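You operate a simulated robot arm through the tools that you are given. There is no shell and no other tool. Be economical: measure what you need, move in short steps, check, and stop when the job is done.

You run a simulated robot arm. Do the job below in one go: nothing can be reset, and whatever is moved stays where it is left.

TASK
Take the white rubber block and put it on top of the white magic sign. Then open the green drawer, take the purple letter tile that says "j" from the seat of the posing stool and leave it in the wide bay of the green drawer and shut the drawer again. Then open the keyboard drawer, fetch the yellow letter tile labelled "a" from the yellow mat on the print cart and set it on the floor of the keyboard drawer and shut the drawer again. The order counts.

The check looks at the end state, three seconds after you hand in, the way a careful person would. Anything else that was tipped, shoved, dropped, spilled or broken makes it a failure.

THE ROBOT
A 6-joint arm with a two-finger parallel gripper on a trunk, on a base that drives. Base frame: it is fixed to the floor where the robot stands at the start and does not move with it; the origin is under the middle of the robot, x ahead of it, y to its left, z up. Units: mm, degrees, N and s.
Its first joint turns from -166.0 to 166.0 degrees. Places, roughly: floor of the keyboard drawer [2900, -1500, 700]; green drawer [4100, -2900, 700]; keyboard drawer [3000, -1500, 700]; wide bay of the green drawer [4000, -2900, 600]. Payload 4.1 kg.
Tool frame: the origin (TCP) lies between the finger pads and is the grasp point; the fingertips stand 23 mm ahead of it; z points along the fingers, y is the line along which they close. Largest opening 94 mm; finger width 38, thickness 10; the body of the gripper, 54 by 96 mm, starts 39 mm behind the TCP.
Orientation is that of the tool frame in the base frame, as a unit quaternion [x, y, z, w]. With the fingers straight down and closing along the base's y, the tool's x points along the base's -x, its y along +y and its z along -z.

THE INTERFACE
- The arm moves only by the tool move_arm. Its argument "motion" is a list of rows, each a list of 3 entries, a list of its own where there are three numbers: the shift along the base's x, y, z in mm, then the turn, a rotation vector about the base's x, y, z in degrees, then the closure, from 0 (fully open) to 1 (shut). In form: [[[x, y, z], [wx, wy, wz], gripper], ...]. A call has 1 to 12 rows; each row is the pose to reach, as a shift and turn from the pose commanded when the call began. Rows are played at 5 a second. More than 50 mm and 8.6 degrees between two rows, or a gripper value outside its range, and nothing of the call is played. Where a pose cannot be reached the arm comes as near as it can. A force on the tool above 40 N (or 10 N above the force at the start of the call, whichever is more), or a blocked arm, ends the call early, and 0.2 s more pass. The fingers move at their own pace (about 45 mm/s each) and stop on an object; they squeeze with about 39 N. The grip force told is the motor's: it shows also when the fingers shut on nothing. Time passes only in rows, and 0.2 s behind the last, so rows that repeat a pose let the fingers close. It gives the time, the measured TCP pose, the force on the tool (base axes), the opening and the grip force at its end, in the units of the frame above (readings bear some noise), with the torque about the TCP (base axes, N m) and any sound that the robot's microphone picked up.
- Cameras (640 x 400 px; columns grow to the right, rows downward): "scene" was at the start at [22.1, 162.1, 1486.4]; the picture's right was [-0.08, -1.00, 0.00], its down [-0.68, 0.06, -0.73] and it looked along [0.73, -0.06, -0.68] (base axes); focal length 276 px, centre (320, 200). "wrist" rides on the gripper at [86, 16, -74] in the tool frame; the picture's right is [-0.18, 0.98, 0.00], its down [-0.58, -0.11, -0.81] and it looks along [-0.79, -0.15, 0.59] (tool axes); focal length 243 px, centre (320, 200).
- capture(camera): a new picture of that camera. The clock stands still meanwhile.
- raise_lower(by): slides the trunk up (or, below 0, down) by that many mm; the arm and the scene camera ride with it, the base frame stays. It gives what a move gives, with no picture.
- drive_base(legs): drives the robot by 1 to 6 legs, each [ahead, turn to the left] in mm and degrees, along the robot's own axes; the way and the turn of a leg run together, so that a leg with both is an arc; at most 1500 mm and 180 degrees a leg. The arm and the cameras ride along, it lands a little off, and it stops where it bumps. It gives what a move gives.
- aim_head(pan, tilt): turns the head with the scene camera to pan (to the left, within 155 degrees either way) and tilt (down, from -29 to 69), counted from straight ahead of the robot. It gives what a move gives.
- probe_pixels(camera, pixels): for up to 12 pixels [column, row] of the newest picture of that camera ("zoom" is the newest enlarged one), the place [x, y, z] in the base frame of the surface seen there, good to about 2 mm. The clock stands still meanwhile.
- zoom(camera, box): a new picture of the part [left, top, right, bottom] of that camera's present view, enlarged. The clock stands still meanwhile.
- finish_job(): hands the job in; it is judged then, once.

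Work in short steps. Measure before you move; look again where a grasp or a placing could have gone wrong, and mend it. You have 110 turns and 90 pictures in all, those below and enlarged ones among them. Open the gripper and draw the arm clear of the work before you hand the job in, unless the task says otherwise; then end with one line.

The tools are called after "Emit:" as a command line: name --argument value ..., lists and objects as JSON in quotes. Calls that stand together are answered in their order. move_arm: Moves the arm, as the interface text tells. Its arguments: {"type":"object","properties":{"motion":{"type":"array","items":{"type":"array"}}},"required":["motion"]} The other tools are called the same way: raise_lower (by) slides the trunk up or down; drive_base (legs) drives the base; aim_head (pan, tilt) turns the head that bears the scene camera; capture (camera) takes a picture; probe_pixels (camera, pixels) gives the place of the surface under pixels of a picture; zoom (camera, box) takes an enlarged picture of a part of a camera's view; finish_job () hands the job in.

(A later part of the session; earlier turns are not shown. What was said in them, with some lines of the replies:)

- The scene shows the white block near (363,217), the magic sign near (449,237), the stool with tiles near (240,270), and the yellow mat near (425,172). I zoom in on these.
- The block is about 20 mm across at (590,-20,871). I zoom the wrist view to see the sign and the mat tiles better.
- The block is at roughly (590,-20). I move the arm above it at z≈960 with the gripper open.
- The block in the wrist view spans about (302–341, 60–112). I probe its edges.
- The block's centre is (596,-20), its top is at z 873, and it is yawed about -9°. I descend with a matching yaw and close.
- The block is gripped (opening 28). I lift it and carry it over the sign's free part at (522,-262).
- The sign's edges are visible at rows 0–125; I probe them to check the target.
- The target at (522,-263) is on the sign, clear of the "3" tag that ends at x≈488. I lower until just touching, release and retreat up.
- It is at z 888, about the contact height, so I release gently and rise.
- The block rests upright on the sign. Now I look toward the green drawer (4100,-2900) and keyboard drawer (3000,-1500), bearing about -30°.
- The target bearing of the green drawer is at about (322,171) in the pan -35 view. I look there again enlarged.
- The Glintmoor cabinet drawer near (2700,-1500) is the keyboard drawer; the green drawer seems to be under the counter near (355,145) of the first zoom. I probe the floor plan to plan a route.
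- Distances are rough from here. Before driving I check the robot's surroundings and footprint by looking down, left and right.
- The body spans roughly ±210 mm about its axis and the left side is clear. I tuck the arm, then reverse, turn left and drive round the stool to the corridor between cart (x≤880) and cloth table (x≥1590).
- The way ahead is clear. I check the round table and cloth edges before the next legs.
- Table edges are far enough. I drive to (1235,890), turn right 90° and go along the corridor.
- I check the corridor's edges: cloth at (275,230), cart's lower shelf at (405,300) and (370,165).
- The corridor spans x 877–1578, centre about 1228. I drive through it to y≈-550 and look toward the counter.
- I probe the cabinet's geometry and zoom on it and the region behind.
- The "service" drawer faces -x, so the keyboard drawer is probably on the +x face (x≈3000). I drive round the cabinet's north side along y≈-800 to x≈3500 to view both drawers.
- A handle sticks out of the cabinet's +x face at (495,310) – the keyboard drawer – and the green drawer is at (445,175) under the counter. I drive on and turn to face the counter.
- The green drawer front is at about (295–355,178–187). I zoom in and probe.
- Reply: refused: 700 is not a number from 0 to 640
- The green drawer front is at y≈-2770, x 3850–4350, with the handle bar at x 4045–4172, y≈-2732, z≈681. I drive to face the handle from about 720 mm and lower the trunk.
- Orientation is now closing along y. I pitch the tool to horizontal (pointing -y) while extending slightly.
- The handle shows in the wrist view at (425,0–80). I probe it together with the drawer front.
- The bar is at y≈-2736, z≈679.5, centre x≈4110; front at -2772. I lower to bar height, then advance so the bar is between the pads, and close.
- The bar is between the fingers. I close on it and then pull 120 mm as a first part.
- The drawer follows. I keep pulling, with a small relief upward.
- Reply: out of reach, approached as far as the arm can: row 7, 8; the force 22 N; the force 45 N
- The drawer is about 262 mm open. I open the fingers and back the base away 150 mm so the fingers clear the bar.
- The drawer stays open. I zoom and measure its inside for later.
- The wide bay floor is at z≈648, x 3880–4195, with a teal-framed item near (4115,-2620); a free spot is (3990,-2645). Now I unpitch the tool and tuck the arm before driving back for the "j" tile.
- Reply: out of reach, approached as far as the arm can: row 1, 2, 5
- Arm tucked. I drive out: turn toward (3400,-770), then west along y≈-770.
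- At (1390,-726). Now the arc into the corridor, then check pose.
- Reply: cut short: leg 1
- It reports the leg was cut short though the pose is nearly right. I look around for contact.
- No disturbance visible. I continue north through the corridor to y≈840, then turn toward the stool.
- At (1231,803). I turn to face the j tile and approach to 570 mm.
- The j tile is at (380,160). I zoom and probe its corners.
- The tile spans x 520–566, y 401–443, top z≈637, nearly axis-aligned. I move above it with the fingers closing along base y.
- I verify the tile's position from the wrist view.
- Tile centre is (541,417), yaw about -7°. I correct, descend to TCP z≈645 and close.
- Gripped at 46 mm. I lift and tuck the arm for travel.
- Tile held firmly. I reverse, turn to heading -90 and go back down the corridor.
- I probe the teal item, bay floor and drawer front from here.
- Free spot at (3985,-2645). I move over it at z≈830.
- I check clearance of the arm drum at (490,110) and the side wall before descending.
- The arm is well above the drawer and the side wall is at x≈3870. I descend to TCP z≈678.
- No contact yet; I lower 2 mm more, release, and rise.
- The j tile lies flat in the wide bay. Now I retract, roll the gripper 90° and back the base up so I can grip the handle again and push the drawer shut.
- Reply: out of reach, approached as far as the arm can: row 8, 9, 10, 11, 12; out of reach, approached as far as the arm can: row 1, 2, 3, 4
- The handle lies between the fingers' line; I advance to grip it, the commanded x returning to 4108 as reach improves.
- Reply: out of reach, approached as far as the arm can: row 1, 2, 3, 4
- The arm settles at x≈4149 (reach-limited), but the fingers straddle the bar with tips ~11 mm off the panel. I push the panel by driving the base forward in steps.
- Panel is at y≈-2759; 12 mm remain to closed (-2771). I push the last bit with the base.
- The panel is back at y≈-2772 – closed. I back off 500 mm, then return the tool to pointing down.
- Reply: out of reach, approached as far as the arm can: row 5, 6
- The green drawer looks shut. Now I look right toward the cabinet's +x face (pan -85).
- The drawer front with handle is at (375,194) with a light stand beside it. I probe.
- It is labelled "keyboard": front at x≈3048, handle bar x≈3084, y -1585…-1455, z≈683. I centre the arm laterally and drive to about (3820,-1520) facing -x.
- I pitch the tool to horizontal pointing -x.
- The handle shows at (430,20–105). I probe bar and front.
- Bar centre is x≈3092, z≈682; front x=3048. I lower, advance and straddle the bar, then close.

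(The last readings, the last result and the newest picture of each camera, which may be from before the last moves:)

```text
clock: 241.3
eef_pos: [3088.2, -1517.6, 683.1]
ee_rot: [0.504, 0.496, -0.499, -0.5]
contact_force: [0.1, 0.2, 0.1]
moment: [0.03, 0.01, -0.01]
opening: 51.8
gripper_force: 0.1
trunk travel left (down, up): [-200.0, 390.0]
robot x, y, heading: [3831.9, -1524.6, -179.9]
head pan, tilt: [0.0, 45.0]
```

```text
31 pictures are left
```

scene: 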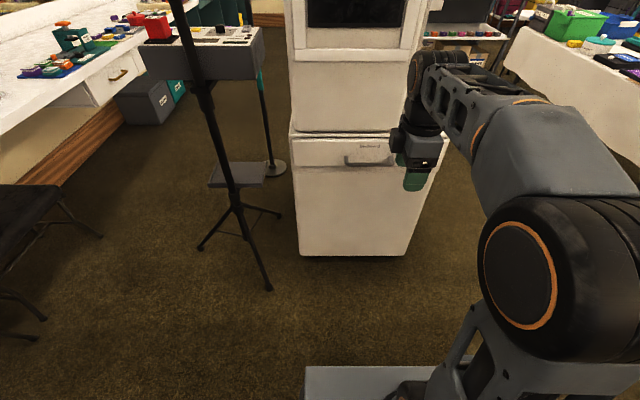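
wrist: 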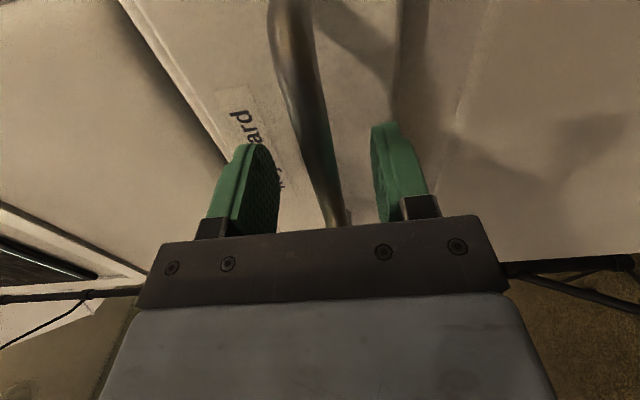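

The bar is between the fingers. I grip and pull 120 mm.

Emit:
move_arm --motion '[[[0, 0, -1], [0, 0, 0], 1], [[0, 0, -1], [0, 0, 0], 1], [[0, 0, -1], [0, 0, 0], 1], [[0, 0, -1], [0, 0, 0], 1], [[15, 0, -1], [0, 0, 0], 1], [[35, 0, -1], [0, 0, 0], 1], [[60, 0, -1], [0, 0, 0], 1], [[85, 0, -1], [0, 0, 0], 1], [[110, 0, -1], [0, 0, 0], 1], [[120, 0, -1], [0, 0, 0], 1]]'

Emit:
move_arm --motion '[[[15, 0, 0], [0, 0, 0], 1], [[40, 0, 0], [0, 0, 0], 1], [[65, 0, 0], [0, 0, 0], 1], [[90, 0, 0], [0, 0, 0], 1], [[110, 0, 0], [0, 0, 0], 1], [[125, 0, 0], [0, 0, 0], 1], [[125, 0, 0], [0, 0, 0], 1]]'

Emit:
capture --camera "scene"

```text
clock: 243.5
eef_pos: [3207.4, -1515.7, 679.1]
ee_rot: [0.505, 0.497, -0.498, -0.5]
contact_force: [-0.2, 1.1, -19.0]
moment: [1.27, 0.08, -0.94]
opening: 12.9
gripper_force: 45.7
trunk travel left (down, up): [-200.0, 390.0]
robot x, y, heading: [3830.5, -1520.8, -179.5]
head pan, tilt: [0.0, 45.0]
```

```text
clock: 244.9
eef_pos: [3323.6, -1517.2, 680.4]
ee_rot: [0.505, 0.496, -0.497, -0.503]
contact_force: [-13.5, 5.8, -9.9]
moment: [0.97, -0.02, 0.29]
opening: 12.7
gripper_force: 44.7
trunk travel left (down, up): [-200.0, 390.0]
robot x, y, heading: [3829.6, -1525.1, -179.8]
head pan, tilt: [0.0, 45.0]
stopped in row 6: the force on the tool passed its limit (the readings are from after the stop); the commanded pose is now the measured one
```

```text
30 pictures are left
```

scene: 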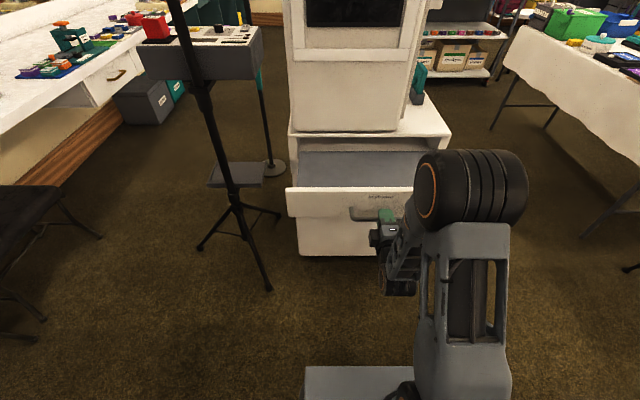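

The drawer reached its end stop (~235 mm open). I release and back the base off.

Emit:
move_arm --motion '[[[0, 0, 1], [0, 0, 0], 0.5], [[0, 0, 2], [0, 0, 0], 0.4], [[0, 0, 2], [0, 0, 0], 0.4]]'

Emit:
drive_base --legs '[[-250, 0]]'

Emit:
capture --camera "scene"

Emit:
probe_pixels --camera "scene" --pixels '[[300, 172], [345, 172], [345, 150], [345, 135], [310, 135], [380, 135], [290, 160], [405, 140], [420, 130], [345, 120]]'

```text
clock: 245.7
eef_pos: [3326.4, -1517.2, 683.3]
ee_rot: [0.505, 0.494, -0.499, -0.503]
contact_force: [0.8, 0.3, 0.1]
moment: [-0.03, -0.02, -0.01]
opening: 56.3
gripper_force: 0.0
trunk travel left (down, up): [-200.0, 390.0]
robot x, y, heading: [3831.9, -1520.8, -179.8]
head pan, tilt: [0.0, 45.0]
```

```text
clock: 247.5
eef_pos: [3581.0, -1516.5, 682.5]
ee_rot: [0.505, 0.494, -0.498, -0.503]
contact_force: [0.8, 0.4, 0.8]
moment: [-0.02, 0.04, -0.02]
opening: 56.8
gripper_force: 0.0
trunk travel left (down, up): [-200.0, 390.0]
robot x, y, heading: [4084.8, -1521.3, -179.8]
head pan, tilt: [0.0, 45.0]
```

```text
29 pictures are left
```

scene: 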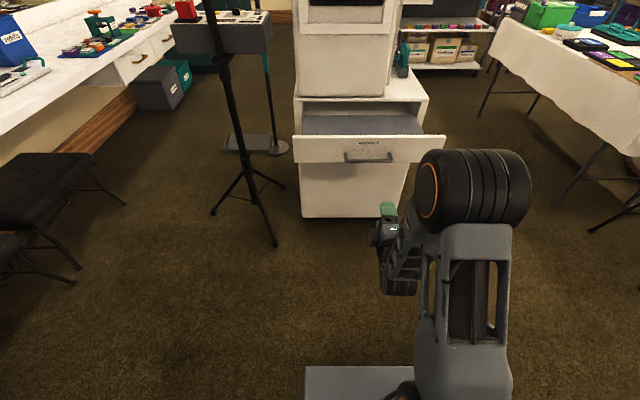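

```text
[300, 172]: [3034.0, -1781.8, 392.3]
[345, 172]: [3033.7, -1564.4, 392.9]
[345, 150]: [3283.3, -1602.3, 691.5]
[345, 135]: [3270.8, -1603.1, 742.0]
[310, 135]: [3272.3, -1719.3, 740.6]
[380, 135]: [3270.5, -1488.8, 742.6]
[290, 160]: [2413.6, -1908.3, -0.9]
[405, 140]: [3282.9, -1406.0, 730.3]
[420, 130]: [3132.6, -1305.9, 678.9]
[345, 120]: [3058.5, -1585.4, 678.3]
```

The drawer stays open; its floor is at z≈678, reachable over x 3040–3270. I unpitch the tool, raise the trunk, and drive to the cart for the "a" tile.

Emit:
move_arm --motion '[[[0, 0, 20], [0, -8, 0], 0.3], [[0, 0, 40], [0, -16, 0], 0.3], [[0, 0, 60], [0, -24, 0], 0.3], [[10, 0, 80], [0, -32, 0], 0.3], [[20, 0, 100], [0, -40, 0], 0.3], [[30, 0, 120], [0, -48, 0], 0.3], [[40, 0, 140], [0, -56, 0], 0.3], [[50, 0, 160], [0, -64, 0], 0.3], [[60, 0, 180], [0, -72, 0], 0.3], [[70, 0, 200], [0, -80, 0], 0.3], [[80, 0, 210], [0, -88, 0], 0.3], [[90, 0, 210], [0, -90, 0], 0.3]]'

Emit:
raise_lower --by 250

Emit:
move_arm --motion '[[[30, 0, 0], [0, 0, 0], 0], [[60, 0, 0], [0, 0, 0], 0], [[90, 0, 0], [0, 0, 0], 0]]'

```text
clock: 250.1
eef_pos: [3670.3, -1517.0, 893.6]
ee_rot: [0.709, 0.705, 0.005, -0.005]
contact_force: [0.5, 0.1, 0.5]
moment: [0.02, -0.01, -0.01]
opening: 66.0
gripper_force: 0.1
trunk travel left (down, up): [-200.0, 390.0]
robot x, y, heading: [4086.3, -1520.2, -179.9]
head pan, tilt: [0.0, 45.0]
```

```text
clock: 252.7
eef_pos: [3670.6, -1516.6, 1144.9]
ee_rot: [0.709, 0.705, 0.004, -0.006]
contact_force: [-1.1, -0.3, 0.3]
moment: [0.01, -0.02, 0.01]
opening: 66.0
gripper_force: 0.1
trunk travel left (down, up): [-450.0, 140.0]
robot x, y, heading: [4085.7, -1520.7, -179.6]
head pan, tilt: [0.0, 45.0]
```

```text
clock: 253.5
eef_pos: [3759.7, -1518.0, 1143.0]
ee_rot: [0.709, 0.705, 0.003, -0.006]
contact_force: [0.0, -0.8, 0.4]
moment: [-0.01, 0.04, -0.01]
opening: 94.2
gripper_force: 0.0
trunk travel left (down, up): [-450.0, 140.0]
robot x, y, heading: [4084.2, -1524.8, -180.0]
head pan, tilt: [0.0, 45.0]
```

Emit:
drive_base --legs '[[0, -49.9], [984, 0], [0, 49.9]]'

```text
clock: 263.2
eef_pos: [3102.8, -766.8, 1144.1]
ee_rot: [0.699, 0.715, 0.004, -0.006]
contact_force: [0.3, -0.1, -0.2]
moment: [0.0, 0.02, 0.02]
opening: 94.3
gripper_force: 0.0
trunk travel left (down, up): [-450.0, 140.0]
robot x, y, heading: [3426.3, -761.3, -178.1]
head pan, tilt: [0.0, 45.0]
```

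Emit:
drive_base --legs '[[0, -4.1], [1500, 0], [610, 0]]'

```text
clock: 274.1
eef_pos: [1016.7, -726.8, 1143.5]
ee_rot: [0.708, 0.706, 0.003, -0.007]
contact_force: [1.3, -1.2, 0.6]
moment: [0.0, 0.02, 0.03]
opening: 93.8
gripper_force: 0.0
trunk travel left (down, up): [-450.0, 140.0]
robot x, y, heading: [1342.2, -731.7, -179.9]
head pan, tilt: [0.0, 45.0]
```

Emit:
drive_base --legs '[[0, -39.3], [95, 0]]'

Emit:
capture --camera "scene"

```text
clock: 277.0
eef_pos: [1016.8, -460.8, 1143.7]
ee_rot: [0.904, 0.427, 0.006, -0.004]
contact_force: [-0.3, -0.2, -0.3]
moment: [0.02, -0.01, -0.02]
opening: 94.1
gripper_force: 0.1
trunk travel left (down, up): [-450.0, 140.0]
robot x, y, heading: [1265.1, -668.1, 141.1]
head pan, tilt: [0.0, 45.0]
```

```text
28 pictures are left
```

scene: 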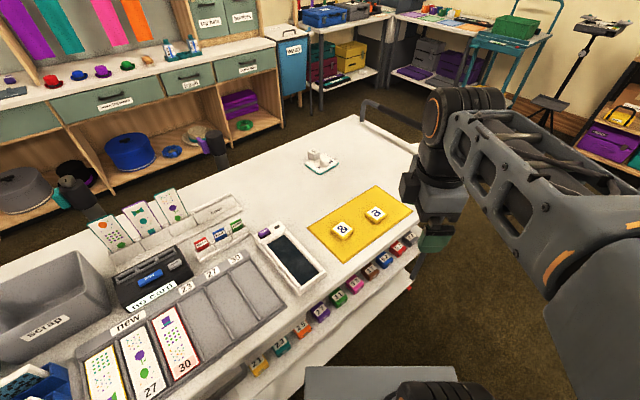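

The a tile is at (376,213). I zoom and probe its corners.

Emit:
zoom --camera "scene" --box '[300, 140, 420, 260]'

Emit:
probe_pixels --camera "scene" --pixels '[[376, 208], [384, 214], [376, 218], [368, 212], [376, 213], [343, 229], [345, 215], [400, 210], [318, 155]]'

```text
3.33 times, centred on (360, 200) of scene
```

zoom: 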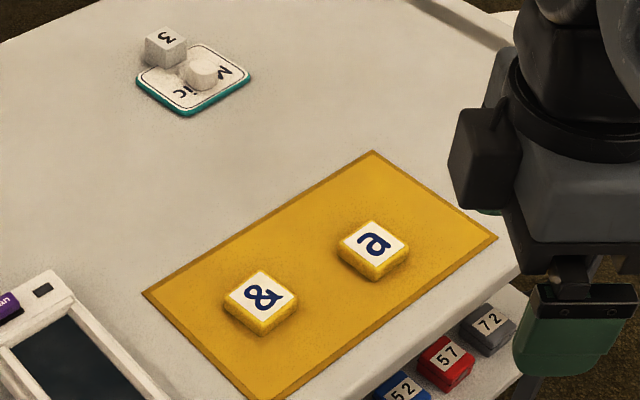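

```text
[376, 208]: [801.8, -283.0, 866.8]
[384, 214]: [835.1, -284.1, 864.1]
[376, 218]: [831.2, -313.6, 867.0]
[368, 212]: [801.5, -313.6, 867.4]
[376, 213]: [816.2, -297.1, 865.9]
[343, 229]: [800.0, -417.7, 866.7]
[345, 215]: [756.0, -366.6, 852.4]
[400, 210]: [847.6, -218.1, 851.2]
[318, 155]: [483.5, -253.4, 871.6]
```

The sign and block are undisturbed. The tile centre is about (813,-298), top z≈867. I move above it with the fingers closing along base x.

Emit:
move_arm --motion '[[[-25, 20, -25], [0, 0, 5], 0], [[-51, 41, -50], [0, 0, 10], 0], [[-76, 61, -75], [0, 0, 15], 0], [[-102, 81, -100], [0, 0, 20], 0], [[-127, 102, -125], [0, 0, 25], 0], [[-153, 122, -150], [0, 0, 30], 0], [[-178, 143, -175], [0, 0, 35], 0], [[-204, 163, -203], [0, 0, 39.4], 0], [[-204, 163, -203], [0, 0, 39.4], 0]]'

Emit:
capture --camera "wrist"

```text
clock: 279.0
eef_pos: [811.5, -298.2, 940.3]
ee_rot: [0.706, 0.708, 0.005, -0.006]
contact_force: [-0.1, 0.4, -1.0]
moment: [-0.03, 0.01, -0.01]
opening: 93.9
gripper_force: 0.0
trunk travel left (down, up): [-450.0, 140.0]
robot x, y, heading: [1269.0, -673.5, 141.1]
head pan, tilt: [0.0, 45.0]
```

```text
26 pictures are left
```

wrist: 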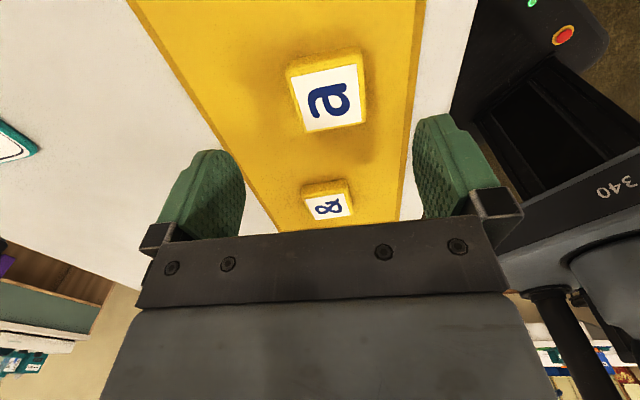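

Emit:
probe_pixels --camera "wrist" --pixels '[[292, 76], [358, 66], [362, 122], [305, 130], [328, 98], [298, 105], [361, 95]]'

```text
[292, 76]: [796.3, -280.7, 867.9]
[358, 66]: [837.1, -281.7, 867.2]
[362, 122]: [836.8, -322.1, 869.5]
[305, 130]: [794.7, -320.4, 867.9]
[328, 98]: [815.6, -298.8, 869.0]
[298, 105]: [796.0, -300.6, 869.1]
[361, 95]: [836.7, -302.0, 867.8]
```

Centre is (816,-301), axis-aligned, top 868, mat 852. I descend to TCP z≈877.5 and close.

Emit:
move_arm --motion '[[[4, -3, -25], [0, 0, 0], 0], [[4, -3, -50], [0, 0, 0], 0], [[4, -3, -60], [0, 0, 0], 0], [[4, -3, -63], [0, 0, 0], 0], [[4, -3, -63], [0, 0, 0], 0.4], [[4, -3, -63], [0, 0, 0], 0.7], [[4, -3, -63], [0, 0, 0], 1], [[4, -3, -63], [0, 0, 0], 1], [[4, -3, -63], [0, 0, 0], 1]]'

```text
clock: 281.0
eef_pos: [816.4, -301.2, 877.2]
ee_rot: [0.707, 0.707, 0.003, -0.007]
contact_force: [-0.1, -1.0, -0.8]
moment: [-0.03, 0.02, -0.02]
opening: 46.7
gripper_force: 38.9
trunk travel left (down, up): [-450.0, 140.0]
robot x, y, heading: [1265.2, -669.9, 140.7]
head pan, tilt: [0.0, 45.0]
```

Gripped at 46.7 mm. I lift straight up, then return to the tucked pose.

Emit:
move_arm --motion '[[[0, 0, 40], [0, 0, 0], 1], [[0, 0, 85], [0, 0, 0], 1], [[0, 0, 120], [0, 0, 0], 1], [[25, -20, 150], [0, 0, -5], 1], [[51, -41, 180], [0, 0, -10], 1], [[76, -61, 200], [0, 0, -15], 1], [[102, -81, 220], [0, 0, -20], 1], [[127, -102, 240], [0, 0, -25], 1], [[153, -122, 255], [0, 0, -30], 1], [[178, -143, 265], [0, 0, -35], 1], [[200, -160, 265], [0, 0, -39.4], 1]]'

Emit:
capture --camera "scene"

Emit:
capture --camera "wrist"

```text
clock: 283.4
eef_pos: [1015.4, -462.3, 1142.1]
ee_rot: [0.905, 0.426, 0.006, -0.005]
contact_force: [-0.1, -0.8, -1.0]
moment: [-0.01, -0.02, 0.02]
opening: 46.4
gripper_force: 39.0
trunk travel left (down, up): [-450.0, 140.0]
robot x, y, heading: [1267.6, -670.1, 141.2]
head pan, tilt: [0.0, 45.0]
```

```text
25 pictures are left
```

scene: 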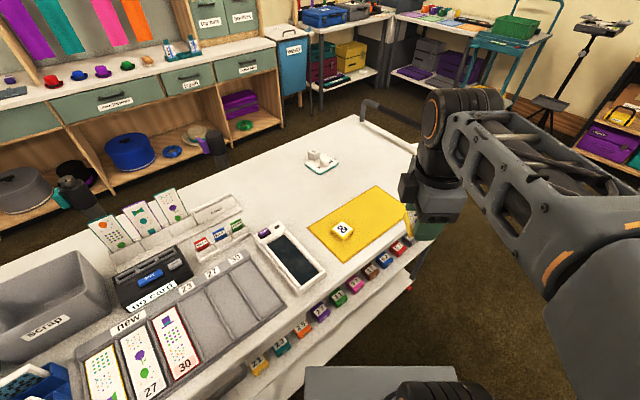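

```text
24 pictures are left
```

wrist: 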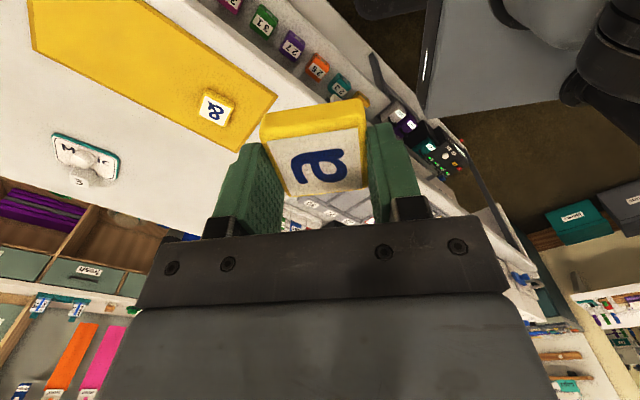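

Tile held. I back out, turn to heading 0 and drive east along y≈-760.

Emit:
drive_base --legs '[[-150, 0], [0, -141.2]]'

```text
clock: 290.5
eef_pos: [1711.2, -749.5, 1142.0]
ee_rot: [0.725, -0.689, 0.006, 0.004]
contact_force: [-0.3, -0.3, 0.1]
moment: [0.0, -0.05, -0.02]
opening: 46.5
gripper_force: 39.5
trunk travel left (down, up): [-450.0, 140.0]
robot x, y, heading: [1387.8, -765.3, 3.0]
head pan, tilt: [0.0, 45.0]
```

Emit:
drive_base --legs '[[0, -2.5], [1500, 0], [600, 0]]'

```text
clock: 301.2
eef_pos: [3790.7, -746.3, 1142.3]
ee_rot: [0.711, -0.703, 0.006, 0.003]
contact_force: [-0.3, -0.5, -0.6]
moment: [0.0, -0.02, 0.02]
opening: 46.4
gripper_force: 38.6
trunk travel left (down, up): [-450.0, 140.0]
robot x, y, heading: [3467.9, -748.9, 1.0]
head pan, tilt: [0.0, 45.0]
```

Emit:
drive_base --legs '[[0, -67.7], [839, 0], [0, -113.3]]'

Emit:
capture --camera "scene"

```text
clock: 313.4
eef_pos: [3484.0, -1509.8, 1142.8]
ee_rot: [0.709, 0.705, 0.004, -0.006]
contact_force: [-0.2, 0.2, 0.3]
moment: [0.01, -0.02, -0.02]
opening: 46.5
gripper_force: 38.4
trunk travel left (down, up): [-450.0, 140.0]
robot x, y, heading: [3813.9, -1513.2, -179.8]
head pan, tilt: [0.0, 45.0]
```

```text
23 pictures are left
```

scene: 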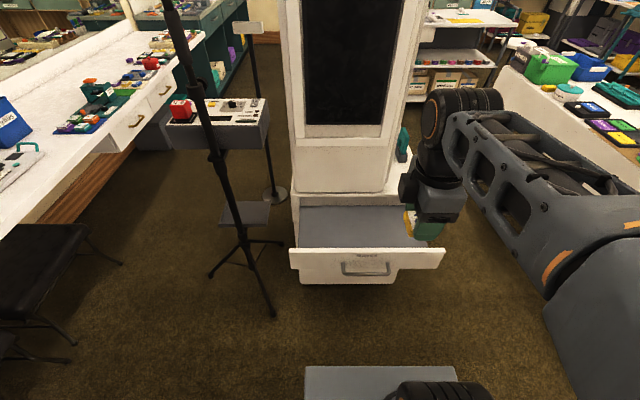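

I probe the drawer's interior and the cabinet overhang from here.

Emit:
probe_pixels --camera "scene" --pixels '[[350, 240], [350, 225], [350, 212], [350, 205], [310, 225], [390, 225], [350, 200], [350, 250], [298, 240], [345, 175], [405, 240]]'

Emit:
zoom --camera "scene" --box '[280, 180, 460, 292]'

```text
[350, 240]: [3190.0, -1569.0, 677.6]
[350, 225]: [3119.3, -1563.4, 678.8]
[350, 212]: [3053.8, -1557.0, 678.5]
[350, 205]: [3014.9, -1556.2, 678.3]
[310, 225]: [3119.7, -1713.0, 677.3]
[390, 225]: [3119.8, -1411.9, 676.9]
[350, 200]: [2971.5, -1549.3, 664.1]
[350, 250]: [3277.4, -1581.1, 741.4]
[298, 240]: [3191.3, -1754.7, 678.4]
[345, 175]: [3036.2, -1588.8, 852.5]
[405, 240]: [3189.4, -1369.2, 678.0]
```

```text
3.56 times, centred on (370, 236) of scene
```

zoom: 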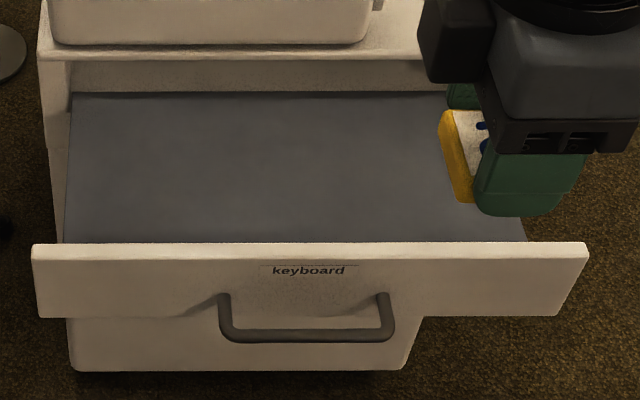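

The drawer floor is at z≈678, clear; target (3165,-1520). I lower the trunk and move above it.

Emit:
raise_lower --by -250

Emit:
move_arm --motion '[[[-45, -1, 0], [0, 0, 0], 1], [[-90, -2, 0], [0, 0, 0], 1], [[-135, -3, 0], [0, 0, 0], 1], [[-180, -4, 0], [0, 0, 0], 1], [[-225, -5, 0], [0, 0, 0], 1], [[-270, -6, 0], [0, 0, 0], 1], [[-305, -7, -20], [0, 0, 0], 1], [[-319, -8, -50], [0, 0, 0], 1], [[-319, -8, -80], [0, 0, 0], 1], [[-319, -8, -80], [0, 0, 0], 1]]'

Emit:
capture --camera "scene"

Emit:
capture --camera "wrist"

```text
clock: 316.0
eef_pos: [3486.2, -1509.8, 892.5]
ee_rot: [0.709, 0.706, 0.003, -0.006]
contact_force: [0.9, 0.3, -0.3]
moment: [0.01, 0.02, -0.04]
opening: 46.8
gripper_force: 38.6
trunk travel left (down, up): [-200.0, 390.0]
robot x, y, heading: [3815.1, -1515.7, -179.7]
head pan, tilt: [0.0, 45.0]
```

```text
clock: 318.2
eef_pos: [3163.0, -1519.1, 812.0]
ee_rot: [0.709, 0.705, 0.004, -0.006]
contact_force: [-0.7, 0.5, -0.5]
moment: [0.02, 0.01, 0.0]
opening: 46.5
gripper_force: 38.9
trunk travel left (down, up): [-200.0, 390.0]
robot x, y, heading: [3808.5, -1512.4, -180.0]
head pan, tilt: [0.0, 45.0]
```

```text
21 pictures are left
```

scene: 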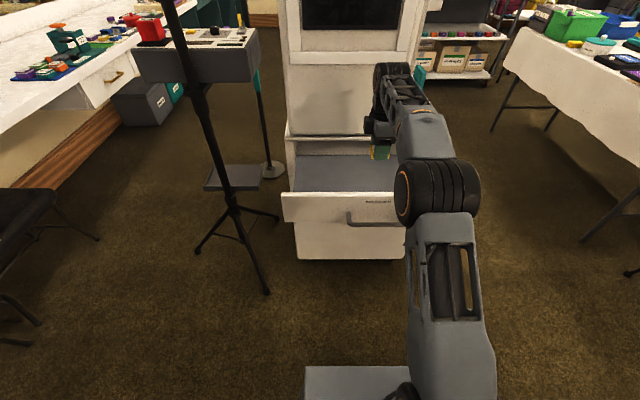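

```text
20 pictures are left
```

wrist: 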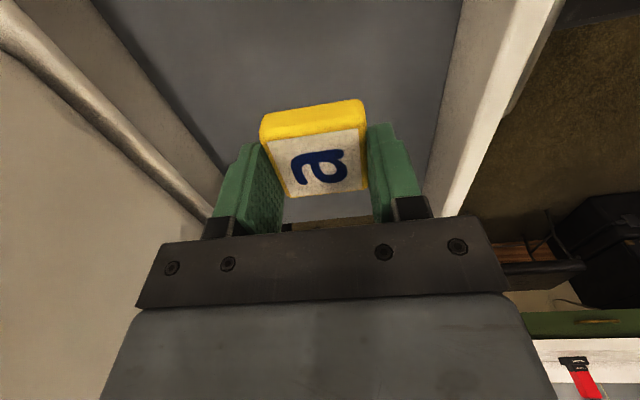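

Tile is over the drawer floor with clearance to the panel. I descend to TCP z≈706.

Emit:
move_arm --motion '[[[0, 0, -35], [0, 0, 0], 1], [[0, 0, -70], [0, 0, 0], 1], [[0, 0, -95], [0, 0, 0], 1], [[0, 0, -104], [0, 0, 0], 1], [[0, 0, -106], [0, 0, 0], 1], [[0, 0, -106], [0, 0, 0], 1]]'

```text
clock: 319.6
eef_pos: [3165.9, -1519.4, 706.4]
ee_rot: [0.709, 0.706, 0.004, -0.005]
contact_force: [-1.2, -0.3, 4.0]
moment: [-0.04, -0.04, -0.04]
opening: 46.6
gripper_force: 39.2
trunk travel left (down, up): [-200.0, 390.0]
robot x, y, heading: [3809.2, -1509.6, -179.9]
head pan, tilt: [0.0, 45.0]
```

A small contact force (4 N) shows it is touching the floor. I release and rise.

Emit:
move_arm --motion '[[[0, 0, 0], [0, 0, 0], 0.45], [[0, 0, 0], [0, 0, 0], 0.3], [[0, 0, 0], [0, 0, 0], 0.3], [[0, 0, 30], [0, 0, 0], 0.3], [[0, 0, 75], [0, 0, 0], 0.3], [[0, 0, 120], [0, 0, 0], 0.3], [[0, 0, 160], [0, 0, 0], 0.3], [[40, 0, 180], [0, 0, 0], 0.3], [[80, 0, 185], [0, 0, 0], 0.3]]'

Emit:
capture --camera "wrist"

```text
clock: 321.6
eef_pos: [3247.2, -1520.7, 892.8]
ee_rot: [0.709, 0.705, 0.004, -0.005]
contact_force: [-0.9, 0.7, -1.2]
moment: [0.01, -0.06, 0.0]
opening: 66.0
gripper_force: 0.0
trunk travel left (down, up): [-200.0, 390.0]
robot x, y, heading: [3813.5, -1508.9, -179.7]
head pan, tilt: [0.0, 45.0]
```

```text
19 pictures are left
```

wrist: 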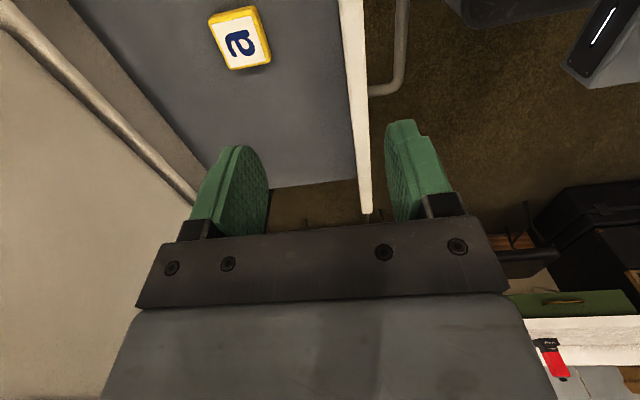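

The a tile lies flat on the drawer floor. I retract, back up the base, and pitch the tool to push the drawer shut.

Emit:
move_arm --motion '[[[40, 0, 0], [0, 0, 0], 0.3], [[80, 0, 0], [0, 0, 0], 0.3], [[120, 0, 0], [0, 0, 0], 0.3], [[150, 0, 0], [0, 0, 0], 0.3]]'

Emit:
drive_base --legs '[[-150, 0]]'

Emit:
move_arm --motion '[[[-10, 0, 0], [0, 8.5, 0], 0.3], [[-20, 0, 0], [0, 17, 0], 0.3], [[-30, 0, 0], [0, 25.5, 0], 0.3], [[-40, 0, 0], [0, 34, 0], 0.3], [[-50, 0, 0], [0, 42.5, 0], 0.3], [[-60, 0, -10], [0, 51, 0], 0.3], [[-70, 0, -20], [0, 59.5, 0], 0.3], [[-80, 0, -40], [0, 68, 0], 0.3], [[-90, 0, -60], [0, 76.5, 0], 0.3], [[-100, 0, -80], [0, 85, 0], 0.3], [[-120, 0, -110], [0, 90, 0], 0.3], [[-120, 0, -110], [0, 90, 0], 0.3]]'

Emit:
capture --camera "scene"

```text
clock: 322.6
eef_pos: [3396.7, -1519.0, 892.5]
ee_rot: [0.709, 0.705, 0.004, -0.006]
contact_force: [-0.1, 0.1, 0.4]
moment: [0.0, -0.02, -0.03]
opening: 65.8
gripper_force: 0.0
trunk travel left (down, up): [-200.0, 390.0]
robot x, y, heading: [3808.5, -1511.8, -179.8]
head pan, tilt: [0.0, 45.0]
```

```text
clock: 323.9
eef_pos: [3541.8, -1520.4, 891.8]
ee_rot: [0.709, 0.705, 0.004, -0.005]
contact_force: [-0.6, -1.0, 0.6]
moment: [0.02, -0.03, 0.0]
opening: 65.6
gripper_force: 0.2
trunk travel left (down, up): [-200.0, 390.0]
robot x, y, heading: [3954.0, -1510.1, -179.8]
head pan, tilt: [0.0, 45.0]
```

```text
clock: 326.5
eef_pos: [3420.5, -1519.9, 782.0]
ee_rot: [-0.503, -0.495, 0.499, 0.503]
contact_force: [0.0, 0.5, 0.0]
moment: [-0.02, 0.0, -0.03]
opening: 65.8
gripper_force: 0.1
out of reach, approached as far as the arm can: row 8
trunk travel left (down, up): [-200.0, 390.0]
robot x, y, heading: [3956.7, -1513.4, -179.7]
head pan, tilt: [0.0, 45.0]
```

```text
18 pictures are left
```

scene: 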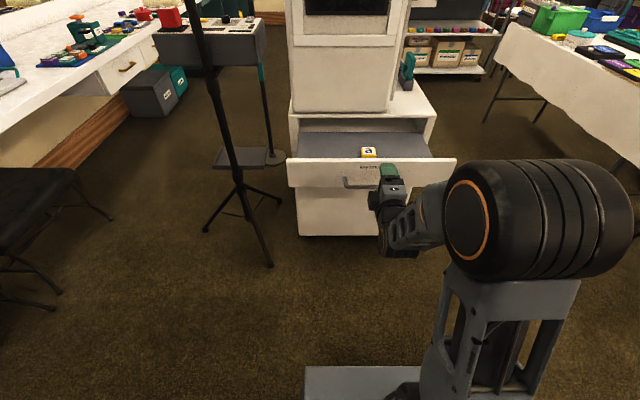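

Horizontal pose is good. I lower to bar height and advance to straddle the bar, then check.

Emit:
move_arm --motion '[[[0, 0, -35], [0, 0, 0], 0.45], [[0, 0, -70], [0, 0, 0], 0.45], [[0, 0, -98], [0, 0, 0], 0.45], [[-35, 0, -98], [0, 0, 0], 0.45], [[-70, 0, -98], [0, 0, 0], 0.45], [[-96, 0, -98], [0, 0, 0], 0.45], [[-96, 0, -98], [0, 0, 0], 0.45]]'

Emit:
capture --camera "wrist"

Emit:
probe_pixels --camera "wrist" --pixels '[[300, 60], [310, 100], [320, 140], [260, 60], [360, 60]]'

```text
clock: 328.1
eef_pos: [3327.7, -1518.5, 685.8]
ee_rot: [0.504, 0.495, -0.498, -0.502]
contact_force: [1.0, -0.7, -0.2]
moment: [0.0, -0.01, 0.04]
opening: 51.8
gripper_force: 0.0
trunk travel left (down, up): [-200.0, 390.0]
robot x, y, heading: [3956.2, -1508.7, -179.7]
head pan, tilt: [0.0, 45.0]
```

```text
17 pictures are left
```

wrist: 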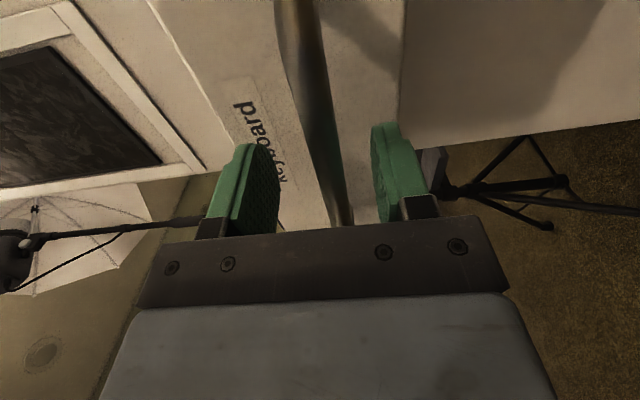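

```text
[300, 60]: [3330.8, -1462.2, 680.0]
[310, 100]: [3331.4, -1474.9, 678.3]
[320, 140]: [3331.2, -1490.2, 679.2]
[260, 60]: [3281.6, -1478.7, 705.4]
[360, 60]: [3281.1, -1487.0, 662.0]
```

Straddled; panel at x 3281, tips at ~3305, needing ~257 mm total. I drive 215 mm, then check.

Emit:
drive_base --legs '[[215, 0]]'

Emit:
capture --camera "wrist"

Emit:
probe_pixels --camera "wrist" --pixels '[[300, 60], [310, 100], [320, 140], [260, 60], [360, 60]]'

```text
clock: 329.8
eef_pos: [3112.3, -1519.1, 685.7]
ee_rot: [0.503, 0.495, -0.5, -0.502]
contact_force: [-0.2, -0.4, -0.8]
moment: [0.03, -0.03, 0.0]
opening: 51.4
gripper_force: 0.1
trunk travel left (down, up): [-200.0, 390.0]
robot x, y, heading: [3738.8, -1516.2, -179.9]
head pan, tilt: [0.0, 45.0]
```

```text
16 pictures are left
```

wrist: 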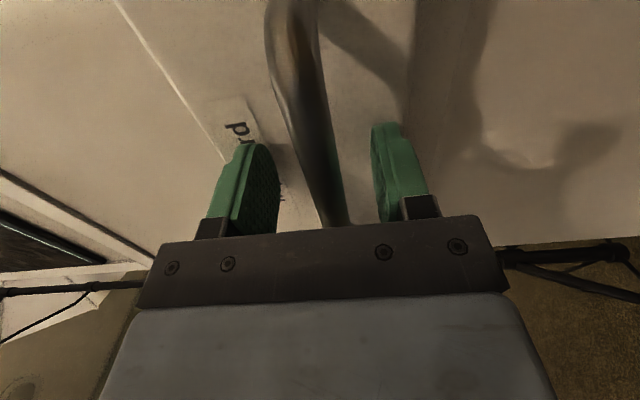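

```text
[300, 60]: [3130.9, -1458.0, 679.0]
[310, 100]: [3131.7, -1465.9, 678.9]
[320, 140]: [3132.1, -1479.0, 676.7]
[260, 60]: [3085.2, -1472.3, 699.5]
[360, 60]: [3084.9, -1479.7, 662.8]
```

About 36 mm remain. I push 36 mm more.

Emit:
drive_base --legs '[[38, 0]]'

Emit:
capture --camera "wrist"

Emit:
probe_pixels --camera "wrist" --pixels '[[300, 60], [310, 100], [320, 140], [260, 60], [360, 60]]'

```text
clock: 330.7
eef_pos: [3073.0, -1520.5, 685.4]
ee_rot: [0.503, 0.495, -0.5, -0.501]
contact_force: [0.5, -0.4, 0.1]
moment: [-0.05, -0.01, 0.01]
opening: 51.6
gripper_force: 0.1
trunk travel left (down, up): [-200.0, 390.0]
robot x, y, heading: [3703.9, -1512.0, -179.8]
head pan, tilt: [0.0, 45.0]
```

```text
15 pictures are left
```

wrist: 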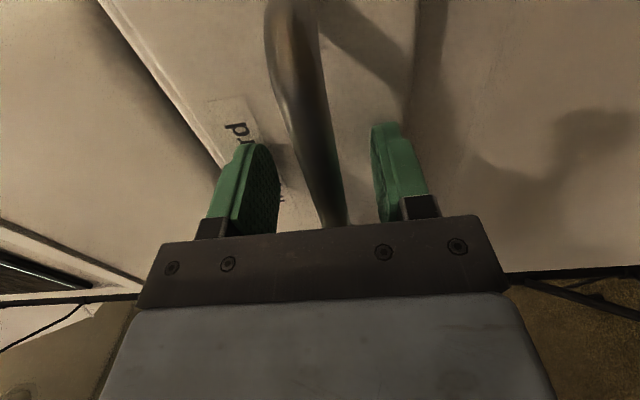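

```text
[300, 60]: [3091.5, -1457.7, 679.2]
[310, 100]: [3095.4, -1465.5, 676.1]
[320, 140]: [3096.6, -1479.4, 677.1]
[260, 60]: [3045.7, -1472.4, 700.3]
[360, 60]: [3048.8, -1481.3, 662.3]
```

The panel reads x≈3047, as when closed. I confirm with a 3 mm arm push to feel the stop, then back off.

Emit:
move_arm --motion '[[[-2, 0, 0], [0, 0, 0], 0.45], [[-4, 0, 0], [0, 0, 0], 0.45]]'

Emit:
drive_base --legs '[[-350, 0]]'

Emit:
capture --camera "scene"

```text
clock: 331.3
eef_pos: [3073.4, -1519.7, 685.3]
ee_rot: [0.504, 0.496, -0.499, -0.501]
contact_force: [22.0, 0.1, 1.4]
moment: [0.04, -0.28, 0.43]
opening: 51.1
gripper_force: 0.1
trunk travel left (down, up): [-200.0, 390.0]
robot x, y, heading: [3704.3, -1512.1, -179.5]
head pan, tilt: [0.0, 45.0]
```

```text
clock: 333.5
eef_pos: [3418.0, -1520.1, 685.1]
ee_rot: [0.503, 0.496, -0.499, -0.502]
contact_force: [0.4, 0.7, -0.2]
moment: [0.04, 0.03, 0.0]
opening: 51.9
gripper_force: 0.0
trunk travel left (down, up): [-200.0, 390.0]
robot x, y, heading: [4050.4, -1509.7, -180.0]
head pan, tilt: [0.0, 45.0]
```

```text
14 pictures are left
```

scene: 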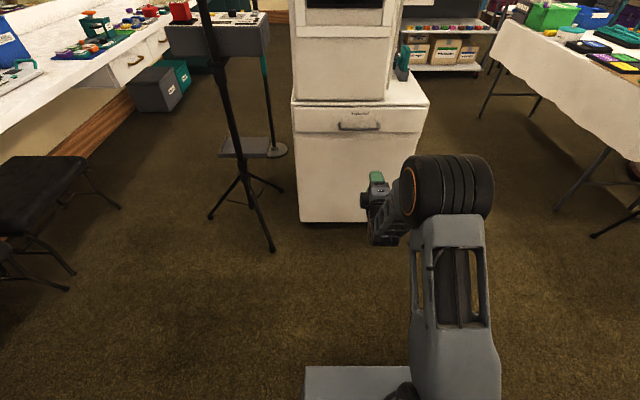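

The keyboard drawer is shut. I take a last look at the green drawer (pan 90) and the cart.

Emit:
aim_head --pan 88 --tilt 30

Emit:
zoom --camera "scene" --box '[200, 100, 440, 250]'

Emit:
move_arm --motion '[[[0, 0, 20], [0, -8, 0], 0], [[0, 0, 40], [0, -16, 0], 0], [[0, 0, 60], [0, -24, 0], 0], [[10, 0, 80], [0, -32, 0], 0], [[20, 0, 100], [0, -40, 0], 0], [[30, 0, 120], [0, -48, 0], 0]]'

```text
clock: 335.1
eef_pos: [3416.4, -1518.4, 684.7]
ee_rot: [0.504, 0.495, -0.5, -0.501]
contact_force: [0.3, 0.4, 0.1]
moment: [-0.02, 0.03, -0.02]
opening: 51.6
gripper_force: 0.1
trunk travel left (down, up): [-200.0, 390.0]
robot x, y, heading: [4048.5, -1509.7, -179.9]
head pan, tilt: [88.0, 30.0]
```

```text
2.67 times, centred on (320, 175) of scene
```

zoom: 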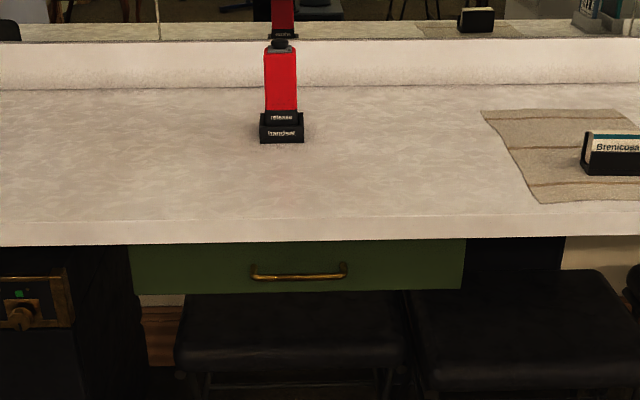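

```text
clock: 336.5
eef_pos: [3447.7, -1518.0, 806.6]
ee_rot: [0.663, 0.657, -0.25, -0.257]
contact_force: [-1.1, -0.3, -0.8]
moment: [0.02, 0.0, 0.02]
opening: 94.0
gripper_force: 0.0
out of reach, approached as far as the arm can: row 5
trunk travel left (down, up): [-200.0, 390.0]
robot x, y, heading: [4050.7, -1510.0, -179.7]
head pan, tilt: [88.0, 30.0]
```

Both drawers are shut, the gripper is open and the arm is clear, so I hand in.

Emit:
finish_job

```text
The job is handed in.
```

The job is handed in: the white block is on the magic sign, the "j" tile is in the wide bay of the green drawer, and the "a" tile is on the floor of the keyboard drawer. Both drawers are shut, and the steps were done in the order you gave.
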